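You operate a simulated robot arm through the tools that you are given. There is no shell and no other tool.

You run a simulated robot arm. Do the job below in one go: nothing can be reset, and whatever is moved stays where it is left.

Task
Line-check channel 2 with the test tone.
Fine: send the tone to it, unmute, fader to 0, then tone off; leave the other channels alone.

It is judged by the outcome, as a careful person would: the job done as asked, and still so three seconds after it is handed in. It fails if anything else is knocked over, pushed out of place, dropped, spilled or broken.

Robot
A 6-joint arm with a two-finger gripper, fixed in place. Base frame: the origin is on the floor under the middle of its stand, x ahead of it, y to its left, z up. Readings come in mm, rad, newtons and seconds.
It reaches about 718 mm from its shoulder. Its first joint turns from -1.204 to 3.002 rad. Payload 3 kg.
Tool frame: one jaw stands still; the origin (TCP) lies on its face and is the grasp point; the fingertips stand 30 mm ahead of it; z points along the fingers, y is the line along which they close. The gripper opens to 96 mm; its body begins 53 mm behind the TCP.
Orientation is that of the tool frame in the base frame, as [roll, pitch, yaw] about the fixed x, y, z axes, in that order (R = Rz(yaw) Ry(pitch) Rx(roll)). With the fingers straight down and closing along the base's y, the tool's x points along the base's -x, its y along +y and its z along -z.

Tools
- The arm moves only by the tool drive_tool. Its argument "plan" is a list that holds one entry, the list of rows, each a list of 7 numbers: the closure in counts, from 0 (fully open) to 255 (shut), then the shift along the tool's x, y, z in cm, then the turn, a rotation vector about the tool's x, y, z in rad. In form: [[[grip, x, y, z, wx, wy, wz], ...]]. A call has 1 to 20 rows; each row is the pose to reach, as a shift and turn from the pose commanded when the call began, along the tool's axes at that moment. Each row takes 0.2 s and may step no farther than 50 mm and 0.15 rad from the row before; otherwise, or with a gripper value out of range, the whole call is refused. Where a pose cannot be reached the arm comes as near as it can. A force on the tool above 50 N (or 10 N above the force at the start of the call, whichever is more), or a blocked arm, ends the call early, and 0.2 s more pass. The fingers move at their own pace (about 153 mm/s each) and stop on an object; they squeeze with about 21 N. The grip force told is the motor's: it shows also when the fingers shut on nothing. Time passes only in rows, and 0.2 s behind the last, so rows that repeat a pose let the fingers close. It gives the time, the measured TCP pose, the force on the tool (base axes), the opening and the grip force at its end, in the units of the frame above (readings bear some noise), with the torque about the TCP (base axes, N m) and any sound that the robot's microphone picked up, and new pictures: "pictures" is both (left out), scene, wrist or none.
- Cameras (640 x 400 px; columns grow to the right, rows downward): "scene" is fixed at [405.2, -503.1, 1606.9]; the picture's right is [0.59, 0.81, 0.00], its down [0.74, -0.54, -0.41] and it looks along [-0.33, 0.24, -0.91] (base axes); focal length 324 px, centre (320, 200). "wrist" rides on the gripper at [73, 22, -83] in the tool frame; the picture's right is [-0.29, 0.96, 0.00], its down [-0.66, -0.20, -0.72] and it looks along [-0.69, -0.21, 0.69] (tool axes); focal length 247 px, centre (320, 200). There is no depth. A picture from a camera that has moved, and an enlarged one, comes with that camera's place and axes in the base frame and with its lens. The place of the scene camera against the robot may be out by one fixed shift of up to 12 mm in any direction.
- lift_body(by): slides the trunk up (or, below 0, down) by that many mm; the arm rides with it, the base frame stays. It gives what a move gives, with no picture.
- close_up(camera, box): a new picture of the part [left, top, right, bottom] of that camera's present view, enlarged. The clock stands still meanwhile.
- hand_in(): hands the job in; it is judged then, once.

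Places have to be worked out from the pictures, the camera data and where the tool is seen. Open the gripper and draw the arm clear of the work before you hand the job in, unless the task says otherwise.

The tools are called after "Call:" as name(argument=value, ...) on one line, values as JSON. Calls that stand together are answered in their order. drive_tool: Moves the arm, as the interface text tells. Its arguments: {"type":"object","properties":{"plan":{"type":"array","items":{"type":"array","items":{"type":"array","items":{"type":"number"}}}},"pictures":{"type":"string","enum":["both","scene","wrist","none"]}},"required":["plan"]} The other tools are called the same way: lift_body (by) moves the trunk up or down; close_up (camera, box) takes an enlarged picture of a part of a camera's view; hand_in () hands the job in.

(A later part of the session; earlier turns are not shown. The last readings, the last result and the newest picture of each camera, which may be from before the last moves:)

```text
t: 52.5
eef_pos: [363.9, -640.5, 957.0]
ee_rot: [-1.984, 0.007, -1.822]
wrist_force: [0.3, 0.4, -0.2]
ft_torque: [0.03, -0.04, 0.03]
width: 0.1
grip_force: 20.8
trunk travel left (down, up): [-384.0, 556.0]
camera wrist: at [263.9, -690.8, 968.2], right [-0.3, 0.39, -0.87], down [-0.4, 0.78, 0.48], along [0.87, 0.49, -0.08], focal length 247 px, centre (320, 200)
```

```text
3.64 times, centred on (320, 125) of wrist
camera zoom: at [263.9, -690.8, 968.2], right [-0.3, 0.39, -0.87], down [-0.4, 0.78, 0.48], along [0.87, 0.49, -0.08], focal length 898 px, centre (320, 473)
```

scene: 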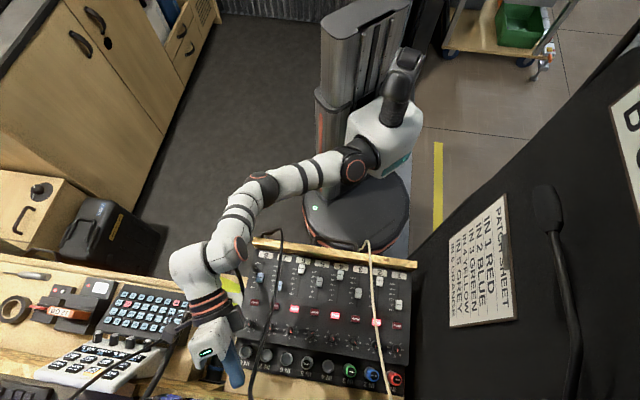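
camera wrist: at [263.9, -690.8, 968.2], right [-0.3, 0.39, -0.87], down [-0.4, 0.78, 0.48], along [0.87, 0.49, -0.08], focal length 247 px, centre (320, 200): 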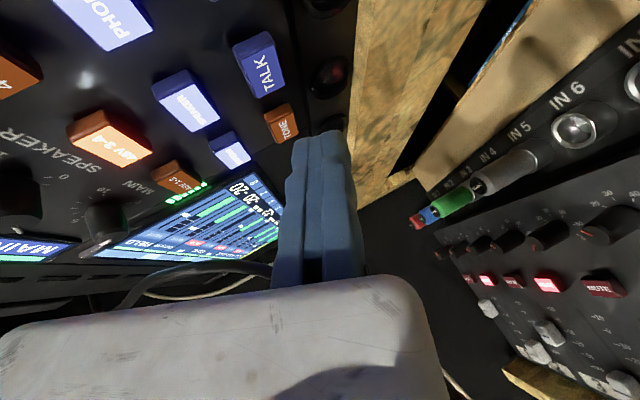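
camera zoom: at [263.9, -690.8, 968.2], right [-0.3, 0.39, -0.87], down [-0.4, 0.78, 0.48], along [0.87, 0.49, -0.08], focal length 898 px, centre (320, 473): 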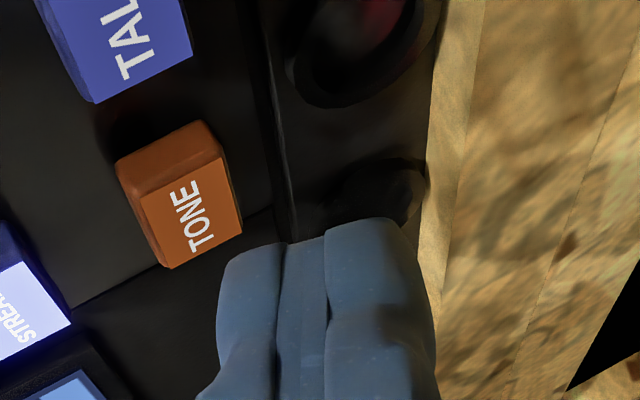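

The fingertip's leading corner lines up with the TONE face, about 8 mm away. I press straight along the panel normal in small increments.

Call:
drive_tool(plan=[[[255, 0.15, -0.104, 0.238, 0, 0, 0], [255, 0.3, -0.208, 0.476, 0, 0, 0], [255, 0.4, -0.277, 0.635, 0, 0, 0], [255, 0.5, -0.346, 0.794, 0, 0, 0], [255, 0.55, -0.381, 0.873, 0, 0, 0]]], pictures="wrist")

Call:
close_up(camera="wrist", box=[200, 40, 400, 180])

```text
t: 53.7
eef_pos: [372.6, -647.8, 956.7]
ee_rot: [-1.984, 0.005, -1.822]
wrist_force: [-0.3, 1.1, 0.3]
ft_torque: [-0.04, 0.02, -0.02]
width: 0.0
grip_force: 21.1
trunk travel left (down, up): [-384.0, 556.0]
camera wrist: at [272.2, -697.5, 968.6], right [-0.3, 0.39, -0.87], down [-0.4, 0.78, 0.48], along [0.87, 0.49, -0.08], focal length 247 px, centre (320, 200)
```

wrist: 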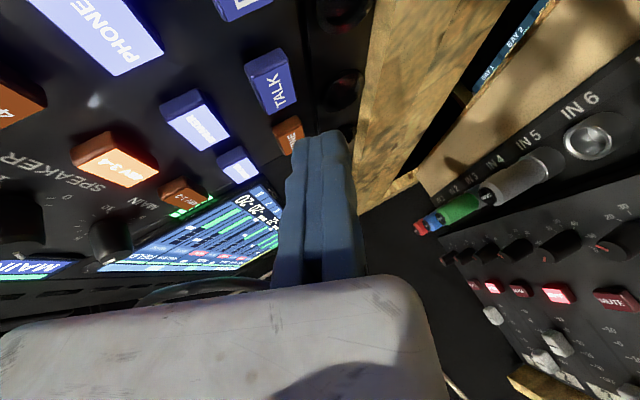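

```text
2.86 times, centred on (300, 110) of wrist
camera zoom: at [272.2, -697.5, 968.6], right [-0.3, 0.39, -0.87], down [-0.4, 0.78, 0.48], along [0.87, 0.49, -0.08], focal length 706 px, centre (377, 457)
```

zoom: 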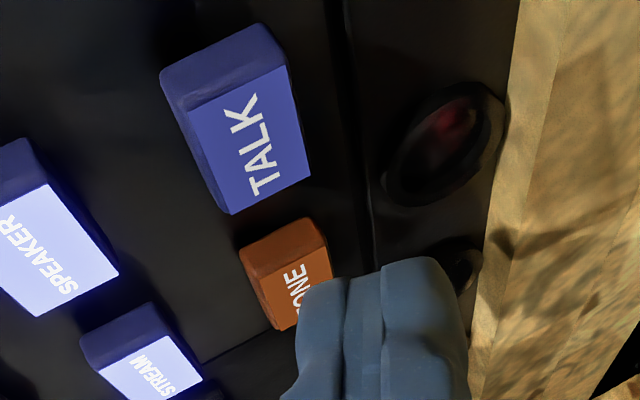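

No contact yet (force ~1 N). I continue pressing in 2 mm steps.

Call:
drive_tool(plan=[[[255, 0.1, -0.069, 0.159, 0, 0, 0], [255, 0.2, -0.139, 0.318, 0, 0, 0], [255, 0.25, -0.173, 0.397, 0, 0, 0], [255, 0.3, -0.208, 0.476, 0, 0, 0]]], pictures="wrist")

Call:
close_up(camera="wrist", box=[200, 40, 400, 180])

```text
t: 54.7
eef_pos: [375.0, -651.0, 957.8]
ee_rot: [-1.981, 0.007, -1.82]
wrist_force: [-5.4, 6.4, -1.9]
ft_torque: [0.05, 0.08, 0.05]
width: 0.0
grip_force: 21.1
trunk travel left (down, up): [-384.0, 556.0]
heard: click
camera wrist: at [275.5, -701.0, 969.1], right [-0.3, 0.38, -0.87], down [-0.4, 0.78, 0.48], along [0.87, 0.49, -0.08], focal length 247 px, centre (320, 200)
```

wrist: 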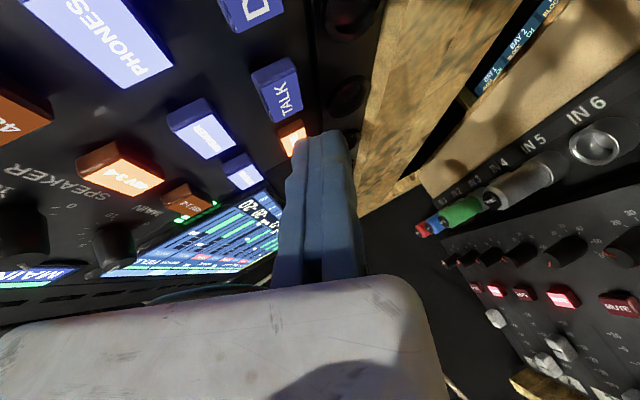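

```text
2.86 times, centred on (300, 110) of wrist
camera zoom: at [275.5, -701.0, 969.1], right [-0.3, 0.38, -0.87], down [-0.4, 0.78, 0.48], along [0.87, 0.49, -0.08], focal length 706 px, centre (377, 457)
```

zoom: 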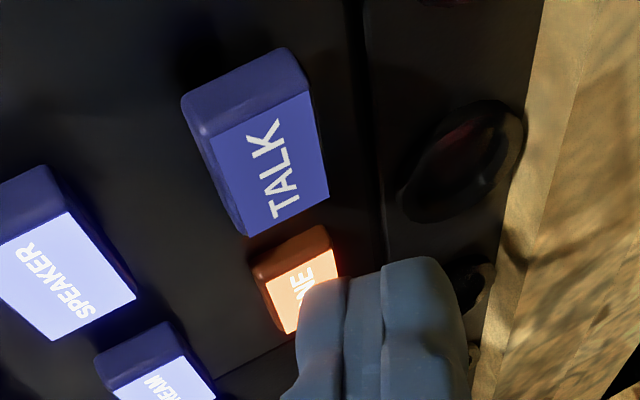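

A click, and TONE is lit. I retreat along the same path, then check the meter screen.

Call:
drive_tool(plan=[[[255, -0.3, 0.208, -0.476, 0, 0, 0], [255, -0.85, 0.589, -1.35, 0, 0, 0], [255, -0.85, 0.589, -3.5, 0, 0, 0], [255, -0.85, 0.589, -6.0, 0, 0, 0], [255, -0.85, 0.589, -8.5, 0, 0, 0], [255, -0.85, 0.589, -10.5, 0, 0, 0]]], pictures="wrist")

Call:
close_up(camera="wrist", box=[140, 40, 360, 240])

Call:
close_up(camera="wrist", box=[30, 0, 130, 70])

```text
t: 56.1
eef_pos: [283.4, -620.2, 993.1]
ee_rot: [-1.983, 0.006, -1.825]
wrist_force: [0.3, 1.3, -0.2]
ft_torque: [0.02, 0.01, 0.02]
width: 0.1
grip_force: 21.0
trunk travel left (down, up): [-384.0, 556.0]
camera wrist: at [183.3, -668.9, 1005.1], right [-0.3, 0.39, -0.87], down [-0.4, 0.78, 0.48], along [0.87, 0.49, -0.08], focal length 247 px, centre (320, 200)
```

wrist: 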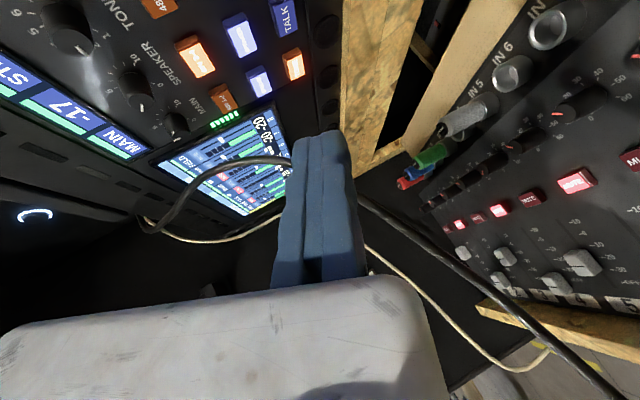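

```text
2.00 times, centred on (250, 140) of wrist
camera zoom: at [183.3, -668.9, 1005.1], right [-0.3, 0.39, -0.87], down [-0.4, 0.78, 0.48], along [0.87, 0.49, -0.08], focal length 494 px, centre (460, 320)
```

zoom: 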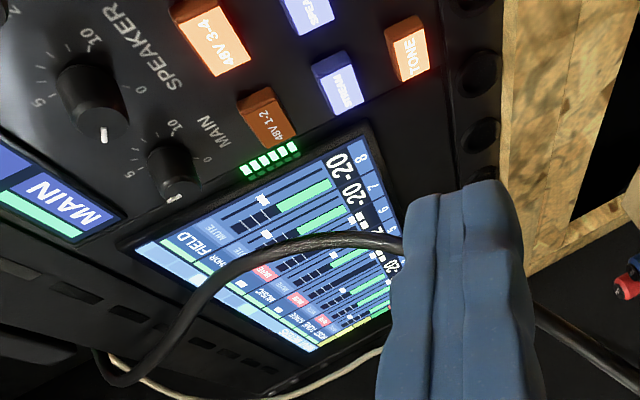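

```text
5.71 times, centred on (80, 35) of wrist
camera zoom: at [183.3, -668.9, 1005.1], right [-0.3, 0.39, -0.87], down [-0.4, 0.78, 0.48], along [0.87, 0.49, -0.08], focal length 1411 px, centre (1691, 1143)
```

zoom: 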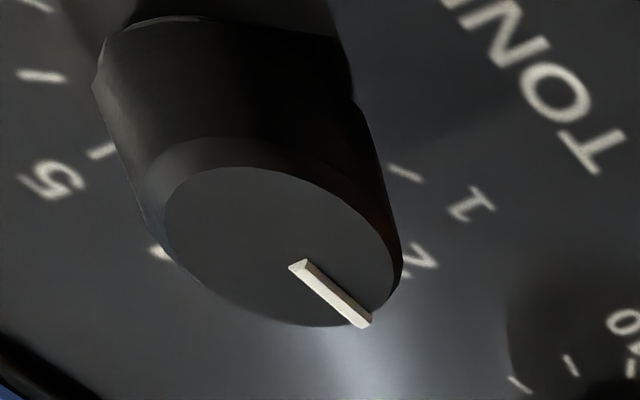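

TONE is lit and the selector pointer reads squarely at 2. Next is the mixer. I check the scene for the wrist camera's physical housing, since clearances near the beige cable and the side wall are tight there.

Call:
close_up(camera="scene", box=[130, 230, 260, 330])

Call:
close_up(camera="scene", box=[340, 230, 430, 400])

```text
4.00 times, centred on (195, 280) of scene
camera zoom: at [405.2, -503.1, 1606.9], right [0.59, 0.81, 0.0], down [0.74, -0.54, -0.41], along [-0.33, 0.24, -0.91], focal length 1297 px, centre (820, -120)
```

zoom: 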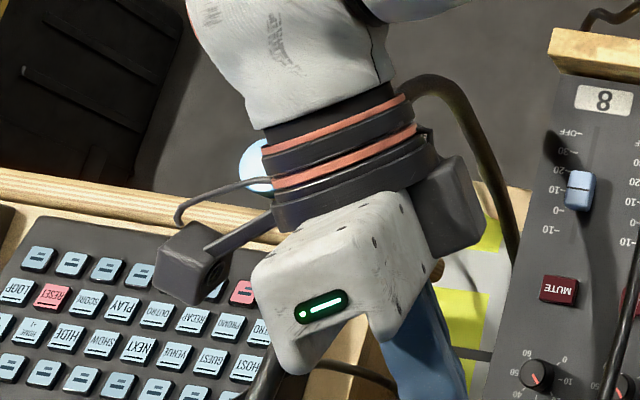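

```text
2.35 times, centred on (385, 315) of scene
camera zoom: at [405.2, -503.1, 1606.9], right [0.59, 0.81, 0.0], down [0.74, -0.54, -0.41], along [-0.33, 0.24, -0.91], focal length 763 px, centre (167, -71)
```

zoom: 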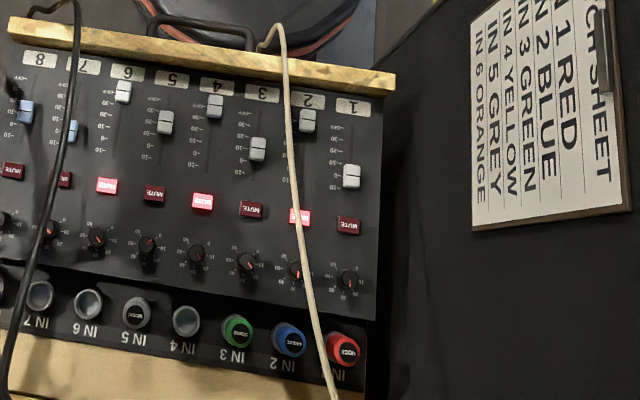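

The wrist camera housing is real, so I must account for it. Plan for the mixer: go up and around to the front in high free air with the tool turning to vertical (jaws along the fader direction, camera on the right-hand side), then come down. First the lift.

Call:
lift_body(by=400)

Call:
drive_tool(plan=[[[255, -1.79, 0.84, 0.58, -0.1132, 0.0303, 0.0463], [255, -3.57, 1.67, 1.17, -0.2263, 0.0607, 0.0927], [255, -5.36, 2.51, 1.75, -0.3395, 0.091, 0.139], [255, -7.87, 4.28, 3.03, -0.4334, 0.1162, 0.1775], [255, -10.38, 6.05, 4.31, -0.5285, 0.1416, 0.2164], [255, -12.89, 7.82, 5.59, -0.6224, 0.1668, 0.2549]]], pictures="scene")

```text
t: 59.9
eef_pos: [283.8, -619.0, 1393.4]
ee_rot: [-1.985, 0.007, -1.821]
wrist_force: [0.0, 0.5, -1.0]
ft_torque: [0.01, -0.03, -0.03]
width: 0.0
grip_force: 20.8
trunk travel left (down, up): [-784.0, 156.0]
```

```text
t: 61.3
eef_pos: [335.8, -496.8, 1298.6]
ee_rot: [-2.628, 0.083, -2.113]
wrist_force: [0.3, 1.0, -0.5]
ft_torque: [-0.03, -0.01, 0.04]
width: 0.0
grip_force: 20.8
trunk travel left (down, up): [-784.0, 156.0]
```

scene: 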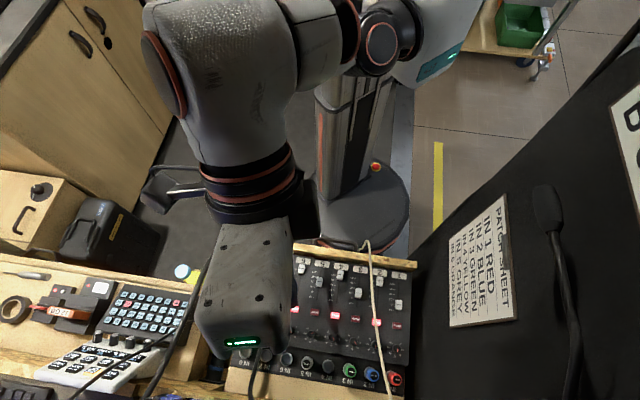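

On track with no limits. I continue to the vertical pose in front, above the mixer's near edge.

Call:
drive_tool(plan=[[[255, -2.37, 2.73, 1.17, -0.0916, 0.0262, 0.0396], [255, -4.75, 5.47, 2.33, -0.1837, 0.0526, 0.0795], [255, -7.12, 8.2, 3.5, -0.2753, 0.0788, 0.1191], [255, -9.25, 10.77, 5.9, -0.3504, 0.1002, 0.1516], [255, -11.38, 13.33, 8.3, -0.4254, 0.1217, 0.1841], [255, -13.51, 15.9, 10.71, -0.5005, 0.1432, 0.2166]]], pictures="both")

```text
t: 62.7
eef_pos: [339.6, -325.6, 1138.0]
ee_rot: [-3.141, 0.001, -2.357]
wrist_force: [0.5, 0.5, 0.1]
ft_torque: [-0.01, -0.02, 0.04]
width: 0.0
grip_force: 20.8
trunk travel left (down, up): [-784.0, 156.0]
camera wrist: at [272.7, -360.6, 1220.2], right [-0.47, 0.88, 0.0], down [0.61, 0.32, 0.72], along [0.64, 0.34, -0.69], focal length 247 px, centre (320, 200)
```

scene: 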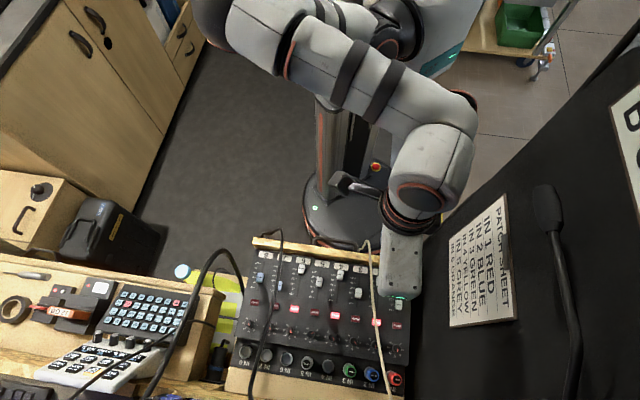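
wrist: 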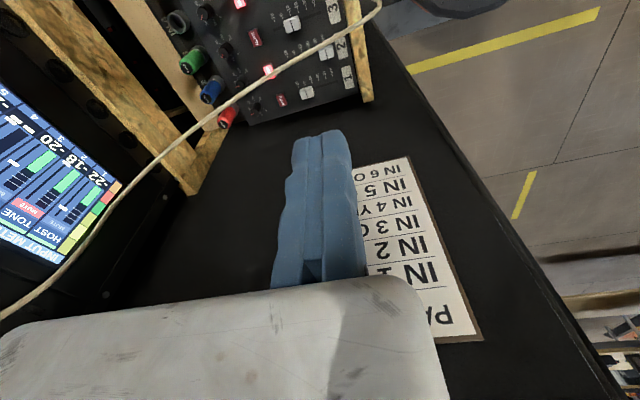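

In position above the mixer's front. I zoom on the screen and the channel 2 strip, and the cable.

Call:
close_up(camera="wrist", box=[0, 70, 140, 280])

Call:
close_up(camera="wrist", box=[200, 0, 400, 130])

Call:
close_up(camera="scene", box=[340, 240, 440, 400])

```text
1.90 times, centred on (70, 175) of wrist
camera zoom: at [272.7, -360.6, 1220.2], right [-0.47, 0.88, 0.0], down [0.61, 0.32, 0.72], along [0.64, 0.34, -0.69], focal length 470 px, centre (796, 248)
```

zoom: 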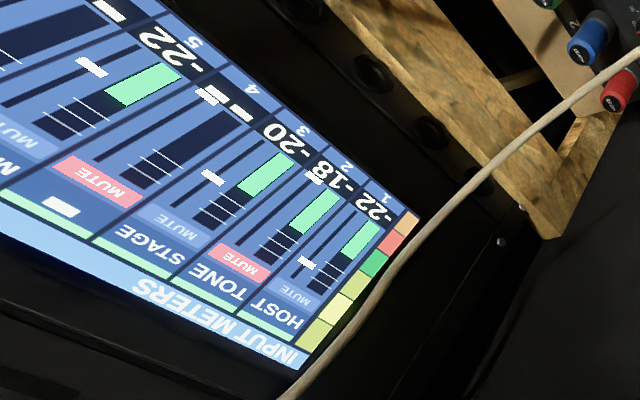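

```text
3.08 times, centred on (300, 65) of wrist
camera zoom: at [272.7, -360.6, 1220.2], right [-0.47, 0.88, 0.0], down [0.61, 0.32, 0.72], along [0.64, 0.34, -0.69], focal length 760 px, centre (382, 615)
```

zoom: 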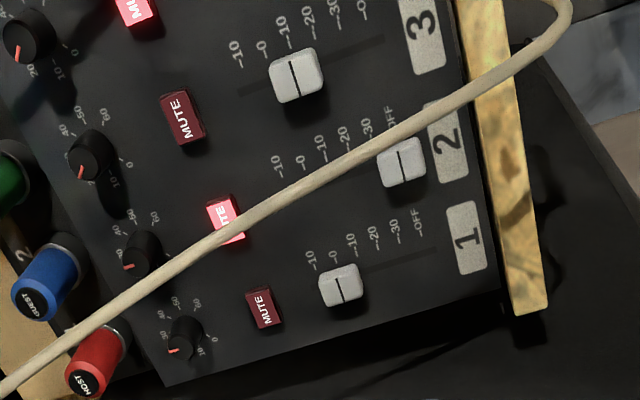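

```text
2.50 times, centred on (390, 320) of scene
camera zoom: at [405.2, -503.1, 1606.9], right [0.59, 0.81, 0.0], down [0.74, -0.54, -0.41], along [-0.33, 0.24, -0.91], focal length 810 px, centre (145, -100)
```

zoom: 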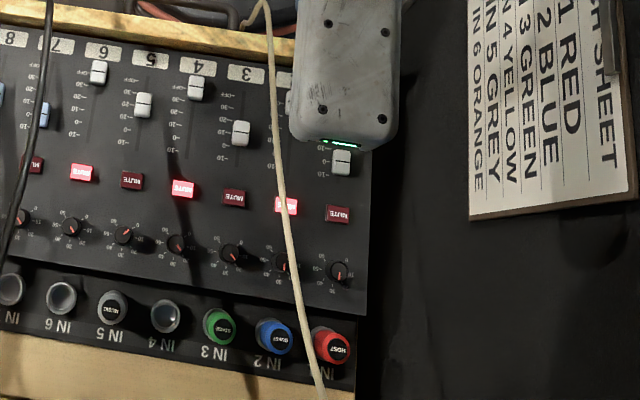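

The screen now labels channel 2 "TONE", so the tone is routed correctly. Triangulation gives: mute 2 at (u 49, v 564, z≈811); fader 2 at OFF (v≈472); the 0 mark at v≈519.5. The beige cable's line is confirmed as well. I lower the trunk 170 mm (fingers still 80 mm above the cable).

Call:
lift_body(by=-170)

Call:
drive_tool(plan=[[[255, -1.98, -1.65, 0.48, 0, 0.1047, 0], [255, -3.96, -3.31, 0.97, 0, 0.2094, 0], [255, -5.94, -4.96, 1.45, 0, 0.3142, 0]]], pictures="both")

```text
t: 64.6
eef_pos: [338.6, -327.3, 967.1]
ee_rot: [-3.138, 0.001, -2.355]
wrist_force: [0.0, 0.0, -0.6]
ft_torque: [-0.02, -0.01, 0.02]
width: 0.0
grip_force: 20.3
trunk travel left (down, up): [-614.0, 326.0]
```

```text
t: 65.4
eef_pos: [365.4, -368.2, 934.4]
ee_rot: [-3.137, -0.313, -2.358]
wrist_force: [0.4, 0.8, -0.2]
ft_torque: [-0.05, 0.05, 0.01]
width: 0.1
grip_force: 21.2
out of reach, approached as far as the arm can: row 1, 2, 3
trunk travel left (down, up): [-614.0, 326.0]
camera wrist: at [319.4, -382.3, 1036.7], right [-0.48, 0.87, -0.09], down [0.74, 0.46, 0.48], along [0.47, 0.16, -0.87], focal length 247 px, centre (320, 200)
```

scene: 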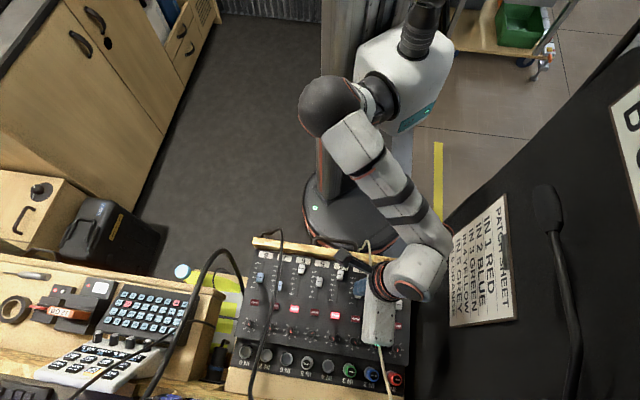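
wrist: 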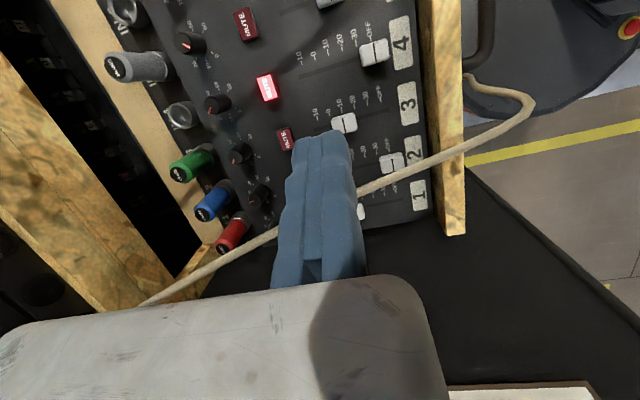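

The +u lean was blocked (wrist-bend limit), leaving the tool at u≈-2. The fix is to have the shoulder higher so the forearm slopes down. I raise the trunk 130 mm, then reposition by arm toward +u and check.

Call:
lift_body(by=130)

Call:
drive_tool(plan=[[[255, -2.7, -0.04, 0.85, 0, 0, 0], [255, -5.4, -0.09, 1.7, 0, 0, 0], [255, -8.17, -0.13, 2.6, 0, 0, 0], [255, -8.17, -0.13, 2.6, 0, 0, 0]]], pictures="both")

```text
t: 67.0
eef_pos: [364.5, -368.9, 1066.1]
ee_rot: [-3.138, -0.311, -2.357]
wrist_force: [0.4, -0.4, -0.3]
ft_torque: [-0.02, 0.0, -0.02]
width: 0.0
grip_force: 21.0
trunk travel left (down, up): [-744.0, 196.0]
```

```text
t: 68.0
eef_pos: [369.3, -360.9, 1014.9]
ee_rot: [-3.136, -0.312, -2.356]
wrist_force: [0.0, 0.7, -0.6]
ft_torque: [-0.03, 0.01, 0.03]
width: 0.0
grip_force: 20.8
out of reach, approached as far as the arm can: row 1, 2, 3, 4
trunk travel left (down, up): [-744.0, 196.0]
camera wrist: at [323.0, -375.9, 1115.1], right [-0.48, 0.87, -0.09], down [0.74, 0.46, 0.49], along [0.47, 0.16, -0.87], focal length 247 px, centre (320, 200)
```

scene: 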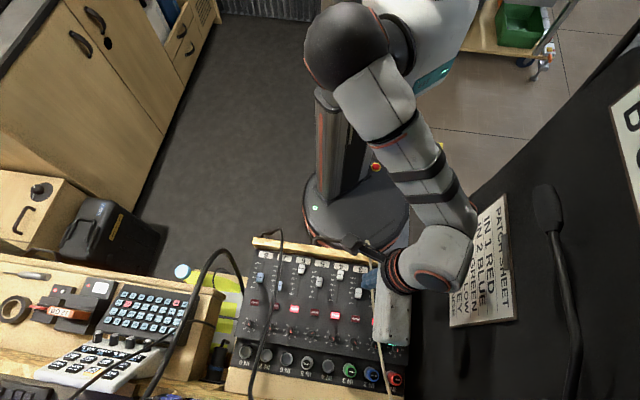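
wrist: 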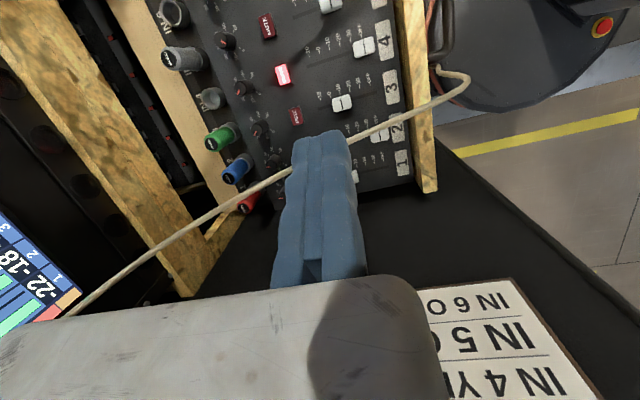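

Still held back in +u with the lean. I test reach with the tool vertical (lean removed) at u≈50, staying high above the cable.

Call:
drive_tool(plan=[[[255, -1.08, 0.4, -0.22, 0, -0.0786, 0], [255, -2.17, 0.8, -0.44, 0, -0.1571, 0], [255, -3.25, 1.2, -0.66, 0, -0.2357, 0], [255, -4.34, 1.6, -0.88, 0, -0.3142, 0]]], pictures="scene")

```text
t: 69.0
eef_pos: [388.6, -317.9, 1007.9]
ee_rot: [-3.138, 0.004, -2.355]
wrist_force: [-0.2, 0.1, 0.4]
ft_torque: [0.01, 0.02, -0.01]
width: 0.2
grip_force: 21.0
trunk travel left (down, up): [-744.0, 196.0]
```

scene: 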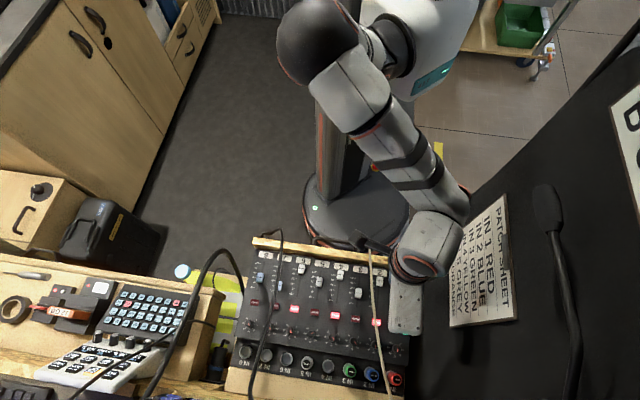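

Vertical at u=50 is fine. I test how much lean toward +u is possible here, in small amounts.

Call:
drive_tool(plan=[[[255, 0, 0, 0, 0, 0.06, 0], [255, 0, 0, 0, 0, 0.12, 0], [255, 0, 0, 0, 0, 0.18, 0], [255, 0, 0, 0, 0, 0.24, 0]]], pictures="none")

```text
t: 70.0
eef_pos: [366.7, -339.2, 1003.7]
ee_rot: [-3.136, -0.235, -2.355]
wrist_force: [-0.1, 0.3, -0.8]
ft_torque: [-0.04, 0.01, 0.0]
width: 0.2
grip_force: 20.1
out of reach, approached as far as the arm can: row 2, 3, 4
trunk travel left (down, up): [-744.0, 196.0]
```

About 4–5° of lean is available at this height; it should increase as the wrist goes lower relative to the shoulder. I go back to vertical at u≈66, v≈520 and descend by arm to z≈960.

Call:
drive_tool(plan=[[[255, -1.4, -0.5, 0.8, 0, -0.06, 0], [255, -2.8, -1.0, 1.6, 0, -0.12, 0], [255, -4.2, -1.55, 2.4, 0, -0.18, 0], [255, -5.56, -2.08, 3.19, 0, -0.235, 0], [255, -5.56, -2.08, 3.19, 0, -0.235, 0]]], pictures="none")

```text
t: 71.2
eef_pos: [409.5, -325.7, 959.4]
ee_rot: [-3.136, 0.0, -2.356]
wrist_force: [0.3, -0.2, 0.1]
ft_torque: [-0.01, 0.01, 0.04]
width: 0.0
grip_force: 21.1
out of reach, approached as far as the arm can: row 2, 3, 4, 5
trunk travel left (down, up): [-744.0, 196.0]
```

The +u side is limited, but I have a better plan for the mute: approach from the −u side leaning 40°, with the finger passing under the beige cable and the body staying clear of it. That needs the shoulder high, so I raise the trunk 180 mm first and then lower the tool by arm.

Call:
lift_body(by=180)

Call:
drive_tool(plan=[[[255, 0.4, -0.2, 3.5, 0, 0, 0], [255, 0.9, -0.5, 7.0, 0, 0, 0], [255, 1.4, -0.7, 10.5, 0, 0, 0], [255, 1.9, -1.0, 13.5, 0, 0, 0]]], pictures="scene")

```text
t: 73.2
eef_pos: [410.9, -325.5, 1141.1]
ee_rot: [-3.137, 0.0, -2.357]
wrist_force: [-0.7, 0.0, 0.5]
ft_torque: [0.01, 0.0, -0.02]
width: 0.0
grip_force: 21.5
trunk travel left (down, up): [-924.0, 16.0]
```

```text
t: 74.2
eef_pos: [404.8, -343.8, 1006.7]
ee_rot: [-3.136, 0.001, -2.353]
wrist_force: [0.7, 0.1, -0.6]
ft_torque: [-0.01, 0.04, 0.0]
width: 0.0
grip_force: 21.2
trunk travel left (down, up): [-924.0, 16.0]
```

scene: 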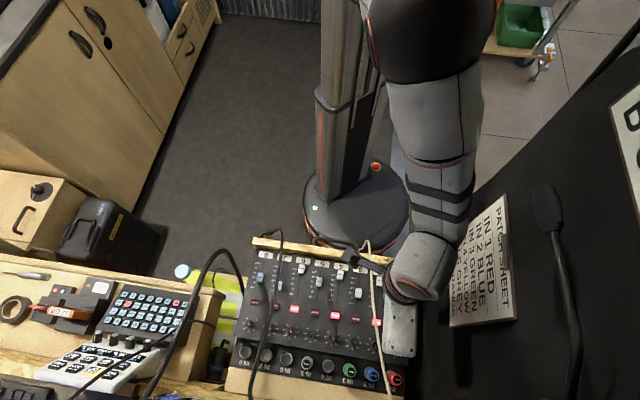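

That works. Now I move toward −u with a 20° lean, fingertips staying well above the cable.

Call:
drive_tool(plan=[[[255, 1.58, -0.52, 0.17, 0, -0.0873, 0], [255, 3.15, -1.04, 0.34, 0, -0.1745, 0], [255, 4.73, -1.55, 0.5, 0, -0.2618, 0], [255, 6.3, -2.07, 0.67, 0, -0.349, 0]]], pictures="scene")

```text
t: 75.2
eef_pos: [371.7, -405.0, 999.8]
ee_rot: [-3.136, 0.352, -2.353]
wrist_force: [0.1, -0.3, 0.3]
ft_torque: [-0.01, -0.02, 0.01]
width: 0.1
grip_force: 20.6
trunk travel left (down, up): [-924.0, 16.0]
```

scene: 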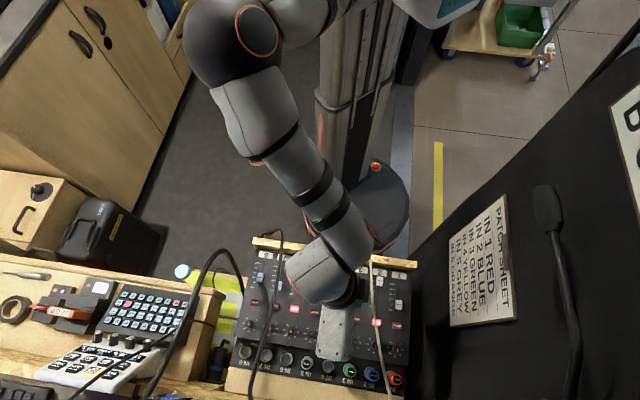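

Good. I continue to the 40° lean at lower height, beside the cable on its −u side.

Call:
drive_tool(plan=[[[255, 0.78, -0.49, 1.13, 0, -0.1163, 0], [255, 1.57, -0.99, 2.27, 0, -0.2327, 0], [255, 2.35, -1.48, 3.4, 0, -0.349, 0], [255, 2.35, -1.48, 3.4, 0, -0.349, 0]]], pictures="both")

```text
t: 76.2
eef_pos: [379.5, -419.9, 959.9]
ee_rot: [-3.135, 0.695, -2.35]
wrist_force: [-0.3, -0.4, -1.0]
ft_torque: [0.0, 0.02, 0.0]
width: 0.0
grip_force: 20.7
out of reach, approached as far as the arm can: row 1, 2
trunk travel left (down, up): [-924.0, 16.0]
camera wrist: at [287.9, -482.0, 975.7], right [-0.52, 0.83, 0.18], down [0.17, -0.11, 0.98], along [0.84, 0.54, -0.09], focal length 247 px, centre (320, 200)
```

scene: 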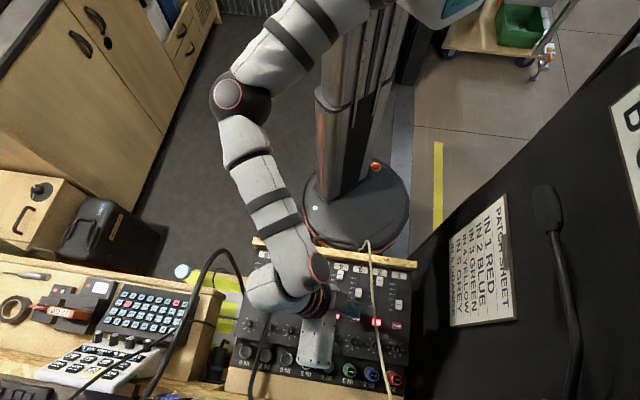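
wrist: 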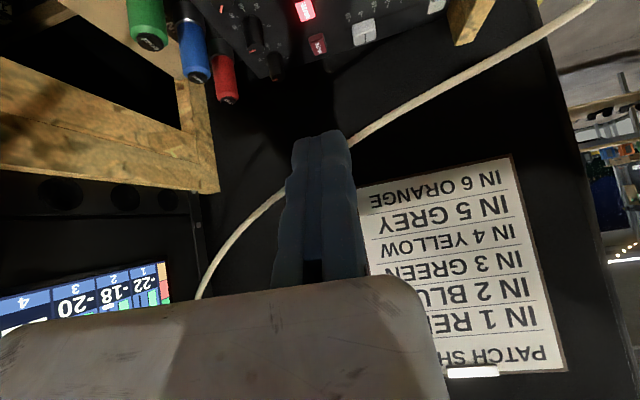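

Positioned at u≈-29 beside the cable. I lower the trunk 95 mm, keeping the finger on the −u side of the cable, and look.

Call:
lift_body(by=-95)

Call:
close_up(camera="wrist", box=[0, 0, 640, 400])

Call:
close_up(camera="scene", box=[230, 230, 430, 400])

```text
t: 77.5
eef_pos: [376.4, -422.6, 865.2]
ee_rot: [-3.136, 0.699, -2.35]
wrist_force: [0.3, -0.6, -0.4]
ft_torque: [0.01, 0.02, 0.02]
width: 0.0
grip_force: 20.9
trunk travel left (down, up): [-829.0, 111.0]
```

```text
1.00 times, centred on (320, 200) of wrist (not enlarged: the box is as wide or as high as the picture)
camera zoom: at [285.0, -483.7, 880.8], right [-0.52, 0.84, 0.18], down [0.17, -0.11, 0.98], along [0.84, 0.54, -0.08], focal length 247 px, centre (320, 200)
```

zoom: 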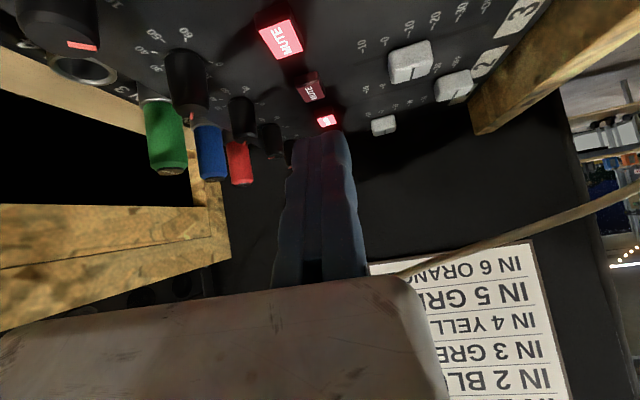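

```text
2.35 times, centred on (330, 315) of scene
camera zoom: at [405.2, -503.1, 1606.9], right [0.59, 0.81, 0.0], down [0.74, -0.54, -0.41], along [-0.33, 0.24, -0.91], focal length 763 px, centre (296, -71)
```

zoom: 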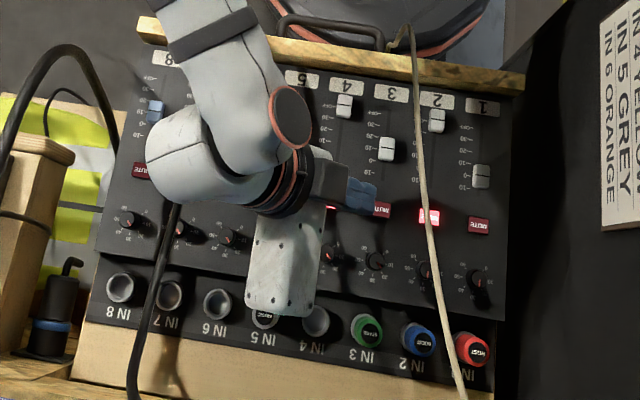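

The fingertip points at MUTE 2 and the cable is off to the far side. I zoom to measure the remaining offset.

Call:
close_up(camera="wrist", box=[240, 60, 420, 180])

```text
3.33 times, centred on (330, 120) of wrist
camera zoom: at [285.0, -483.7, 880.8], right [-0.52, 0.84, 0.18], down [0.17, -0.11, 0.98], along [0.84, 0.54, -0.08], focal length 823 px, centre (287, 467)
```

zoom: 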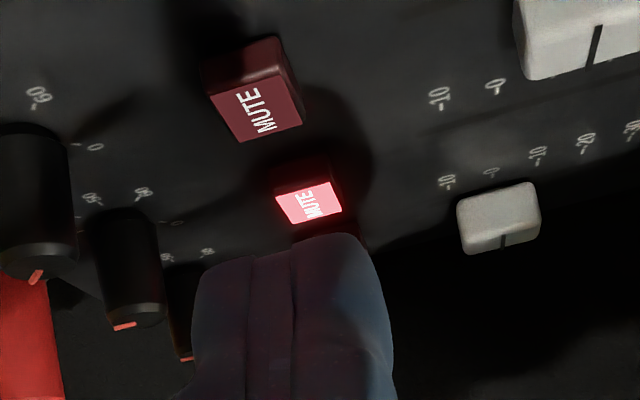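

Mute 2 measures at (u 49, v 567.5, z≈804). I slide the finger under the cable to just above the button (about 20 mm up), keeping more than 10 mm from the cable.

Call:
drive_tool(plan=[[[255, -1.1, -0.06, 1.3, 0, 0, 0], [255, -2.15, -0.12, 2.6, 0, 0, 0], [255, -3.25, -0.19, 3.9, 0, 0, 0], [255, -4.3, -0.25, 5.2, 0, 0, 0]]], pictures="both")

Call:
close_up(camera="scene", box=[300, 260, 420, 350])

Call:
close_up(camera="wrist", box=[220, 60, 420, 200])

```text
t: 78.5
eef_pos: [427.2, -375.8, 851.7]
ee_rot: [-3.135, 0.697, -2.352]
wrist_force: [0.5, 0.9, -0.1]
ft_torque: [0.03, 0.03, -0.01]
width: 0.1
grip_force: 20.7
trunk travel left (down, up): [-829.0, 111.0]
camera wrist: at [334.1, -438.0, 868.3], right [-0.52, 0.84, 0.18], down [0.17, -0.11, 0.98], along [0.84, 0.54, -0.09], focal length 247 px, centre (320, 200)
```

scene: 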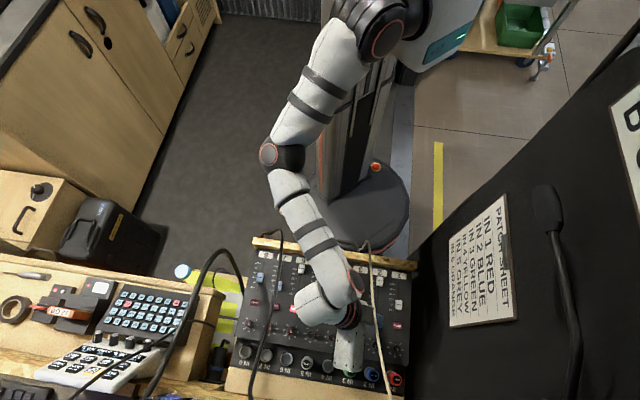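
wrist: 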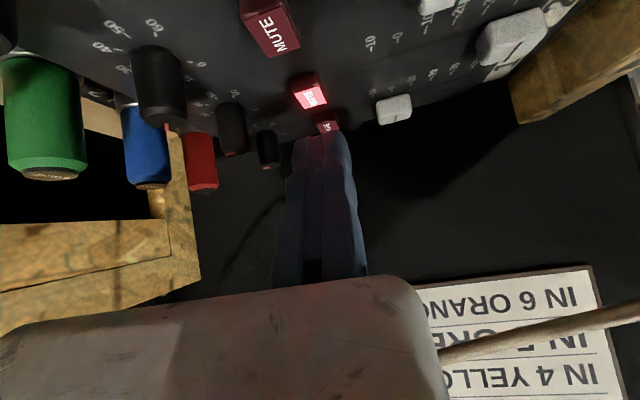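

```text
4.44 times, centred on (360, 305) of scene
camera zoom: at [405.2, -503.1, 1606.9], right [0.59, 0.81, 0.0], down [0.74, -0.54, -0.41], along [-0.33, 0.24, -0.91], focal length 1441 px, centre (142, -267)
```

zoom: 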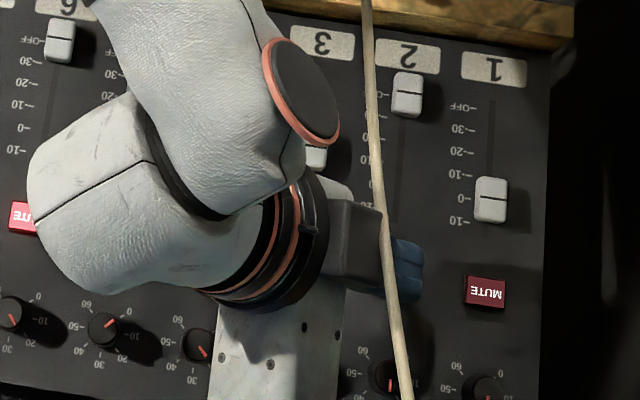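

```text
2.86 times, centred on (320, 130) of wrist
camera zoom: at [334.1, -438.0, 868.3], right [-0.52, 0.84, 0.18], down [0.17, -0.11, 0.98], along [0.84, 0.54, -0.09], focal length 706 px, centre (320, 400)
```

zoom: 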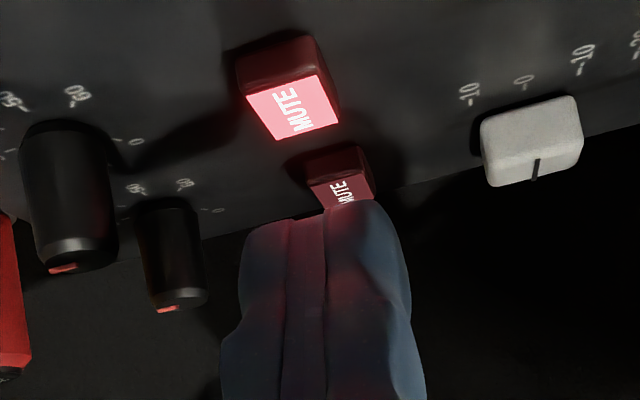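

Finger is above MUTE 2 (contact point would be at u≈48, button center 48.8) and clear of the cable. I lower straight down in small steps to press it.

Call:
drive_tool(plan=[[[255, 0.745, 0, 0.419, 0, 0, 0], [255, 1.131, 0, 0.879, 0, 0, 0], [255, 1.324, 0, 1.108, 0, 0, 0], [255, 1.42, 0, 1.223, 0, 0, 0], [255, 1.517, 0, 1.338, 0, 0, 0]]], pictures="wrist")

Call:
close_up(camera="wrist", box=[220, 60, 420, 200])

```text
t: 79.7
eef_pos: [422.6, -380.3, 831.6]
ee_rot: [-3.135, 0.699, -2.35]
wrist_force: [0.5, -0.1, 1.8]
ft_torque: [0.03, 0.01, -0.01]
width: 6.0
grip_force: 33.0
trunk travel left (down, up): [-829.0, 111.0]
camera wrist: at [331.4, -441.1, 848.5], right [-0.52, 0.84, 0.18], down [0.17, -0.11, 0.98], along [0.84, 0.54, -0.08], focal length 247 px, centre (320, 200)
```

wrist: 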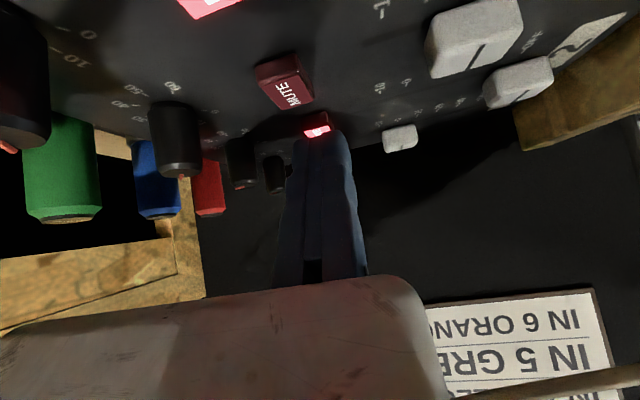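

```text
2.86 times, centred on (320, 130) of wrist
camera zoom: at [331.4, -441.1, 848.5], right [-0.52, 0.84, 0.18], down [0.17, -0.11, 0.98], along [0.84, 0.54, -0.08], focal length 706 px, centre (320, 400)
```

zoom: 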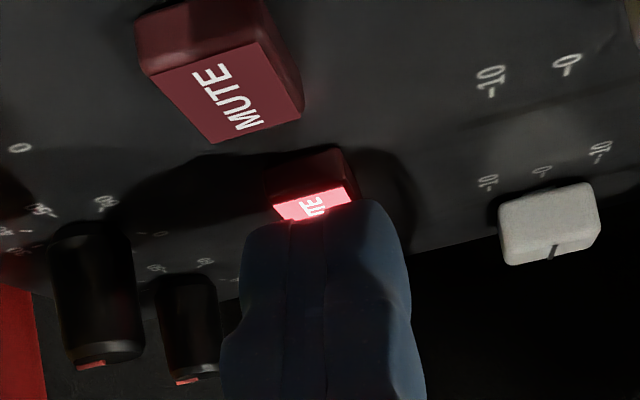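

The jaws read 6 mm open with 33 N, so the button edge seems to be wedging the fingertips apart. I lift 8 mm and inspect before trying again.

Call:
drive_tool(plan=[[[255, -0.26, 0, -0.306, 0, 0, 0], [255, -0.515, 0, -0.612, 0, 0, 0], [255, -0.515, 0, -0.612, 0, 0, 0]]], pictures="wrist")

Call:
close_up(camera="wrist", box=[260, 90, 400, 190])

Call:
close_up(camera="scene", box=[340, 270, 420, 350])

```text
t: 80.5
eef_pos: [424.5, -380.2, 840.1]
ee_rot: [-3.133, 0.7, -2.351]
wrist_force: [1.4, -0.1, -0.7]
ft_torque: [0.02, 0.04, 0.02]
width: 0.3
grip_force: 33.1
trunk travel left (down, up): [-829.0, 111.0]
camera wrist: at [332.0, -440.7, 856.3], right [-0.52, 0.84, 0.18], down [0.17, -0.11, 0.98], along [0.84, 0.54, -0.08], focal length 247 px, centre (320, 200)
```

wrist: 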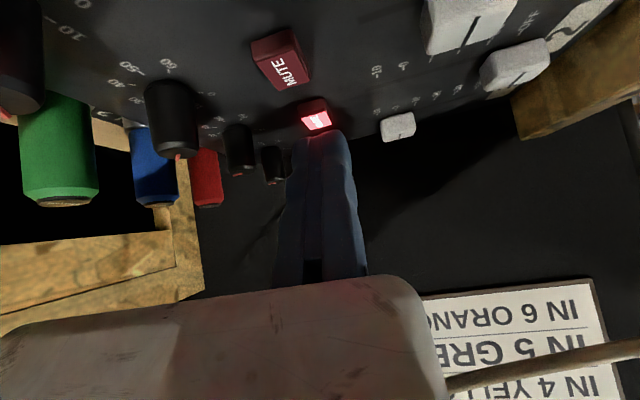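

```text
4.00 times, centred on (330, 140) of wrist
camera zoom: at [332.0, -440.7, 856.3], right [-0.52, 0.84, 0.18], down [0.17, -0.11, 0.98], along [0.84, 0.54, -0.08], focal length 988 px, centre (280, 440)
```

zoom: 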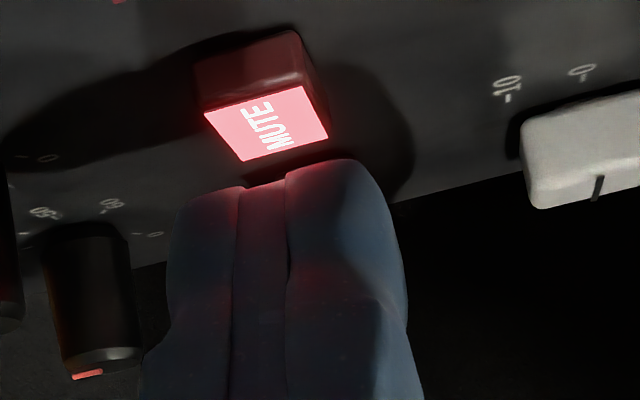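

```text
5.00 times, centred on (380, 310) of scene
camera zoom: at [405.2, -503.1, 1606.9], right [0.59, 0.81, 0.0], down [0.74, -0.54, -0.41], along [-0.33, 0.24, -0.91], focal length 1621 px, centre (20, -350)
```

zoom: 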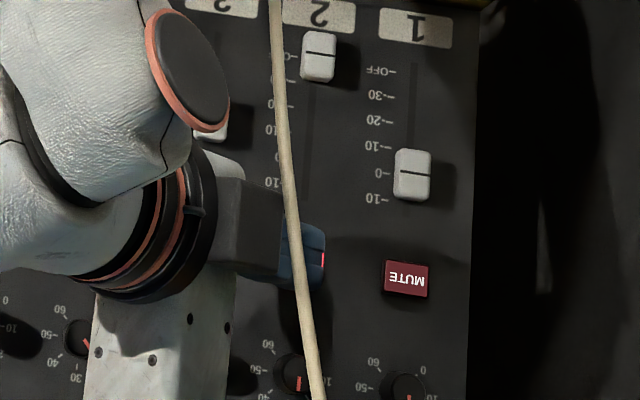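

The seam between the two fingertips was landing mid-button. I shift 6 mm so only the rigid fixed finger contacts the button, then press again.

Call:
drive_tool(plan=[[[255, 0, -0.3, 0, 0, 0, 0], [255, 0, -0.6, 0, 0, 0, 0], [255, 0.26, -0.6, 0.306, 0, 0, 0], [255, 0.45, -0.6, 0.536, 0, 0, 0], [255, 0.579, -0.6, 0.689, 0, 0, 0], [255, 0.643, -0.6, 0.765, 0, 0, 0]]], pictures="wrist")

Call:
close_up(camera="wrist", box=[260, 80, 400, 180])

```text
t: 81.9
eef_pos: [427.1, -383.1, 830.7]
ee_rot: [-3.132, 0.699, -2.35]
wrist_force: [0.0, -0.5, 3.4]
ft_torque: [0.0, -0.02, 0.0]
width: 6.1
grip_force: 32.9
trunk travel left (down, up): [-829.0, 111.0]
heard: click
camera wrist: at [335.3, -444.9, 846.3], right [-0.52, 0.84, 0.18], down [0.17, -0.11, 0.98], along [0.84, 0.54, -0.08], focal length 247 px, centre (320, 200)
```

wrist: 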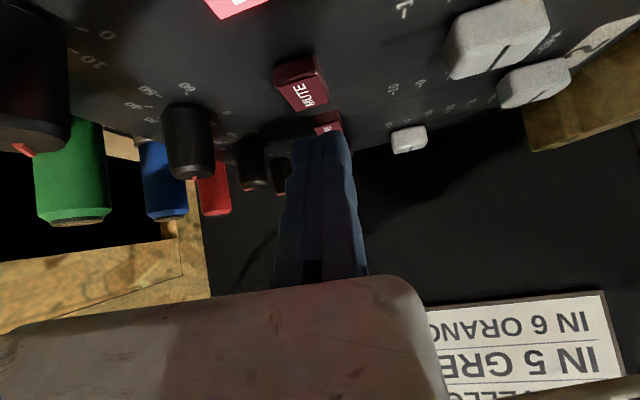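

```text
4.00 times, centred on (330, 130) of wrist
camera zoom: at [335.3, -444.9, 846.3], right [-0.52, 0.84, 0.18], down [0.17, -0.11, 0.98], along [0.84, 0.54, -0.08], focal length 988 px, centre (280, 480)
```

zoom: 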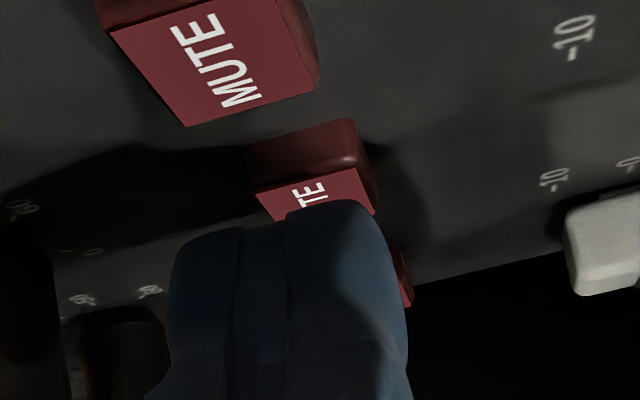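

Click heard, and MUTE 2 is now dark: channel 2 is unmuted. I back out along the same path, up and then −u from under the cable.

Call:
drive_tool(plan=[[[255, -0.643, 0, -0.765, 0, 0, 0], [255, -1.287, 0, -1.531, 0, 0, 0], [255, 0.397, 0.2, -2.947, 0, 0, 0], [255, 2.081, 0.4, -4.363, 0, 0, 0], [255, 3.765, 0.6, -5.779, 0, 0, 0]]], pictures="both")

Call:
close_up(camera="scene", box=[230, 230, 430, 400])

Call:
close_up(camera="wrist", box=[220, 0, 520, 160])

```text
t: 83.1
eef_pos: [378.0, -426.6, 851.5]
ee_rot: [-3.137, 0.699, -2.354]
wrist_force: [-0.1, 1.0, 0.2]
ft_torque: [-0.04, 0.0, 0.01]
width: 0.0
grip_force: 32.6
trunk travel left (down, up): [-829.0, 111.0]
camera wrist: at [285.5, -487.8, 867.1], right [-0.52, 0.84, 0.18], down [0.17, -0.11, 0.98], along [0.84, 0.54, -0.08], focal length 247 px, centre (320, 200)
```

scene: 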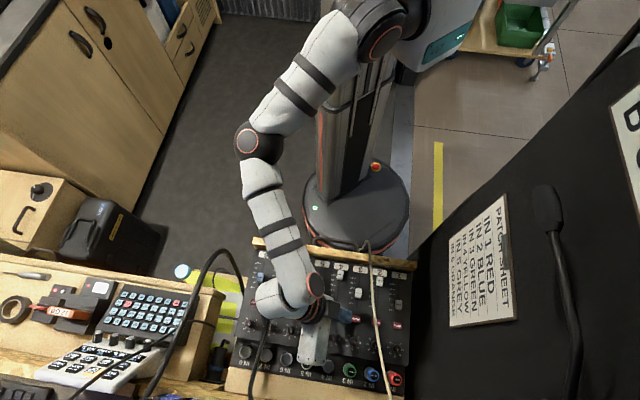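
wrist: 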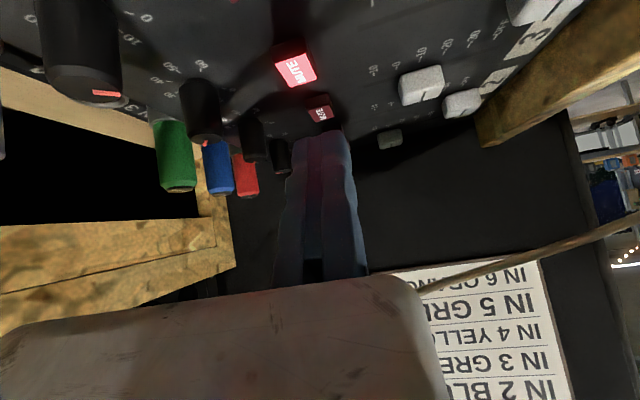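

```text
2.35 times, centred on (330, 315) of scene
camera zoom: at [405.2, -503.1, 1606.9], right [0.59, 0.81, 0.0], down [0.74, -0.54, -0.41], along [-0.33, 0.24, -0.91], focal length 763 px, centre (296, -71)
```

zoom: 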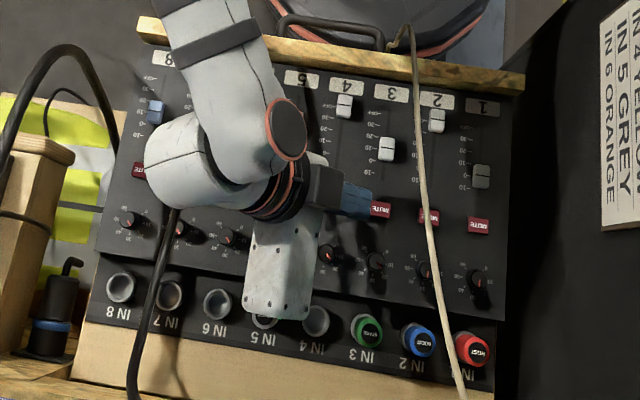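

```text
2.13 times, centred on (370, 80) of wrist
camera zoom: at [285.5, -487.8, 867.1], right [-0.52, 0.84, 0.18], down [0.17, -0.11, 0.98], along [0.84, 0.54, -0.08], focal length 527 px, centre (213, 456)
```

zoom: 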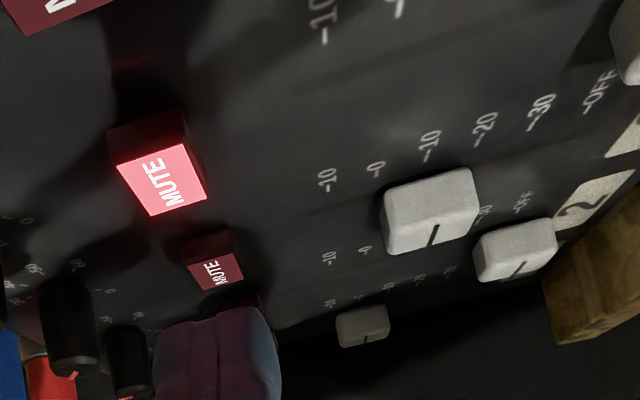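

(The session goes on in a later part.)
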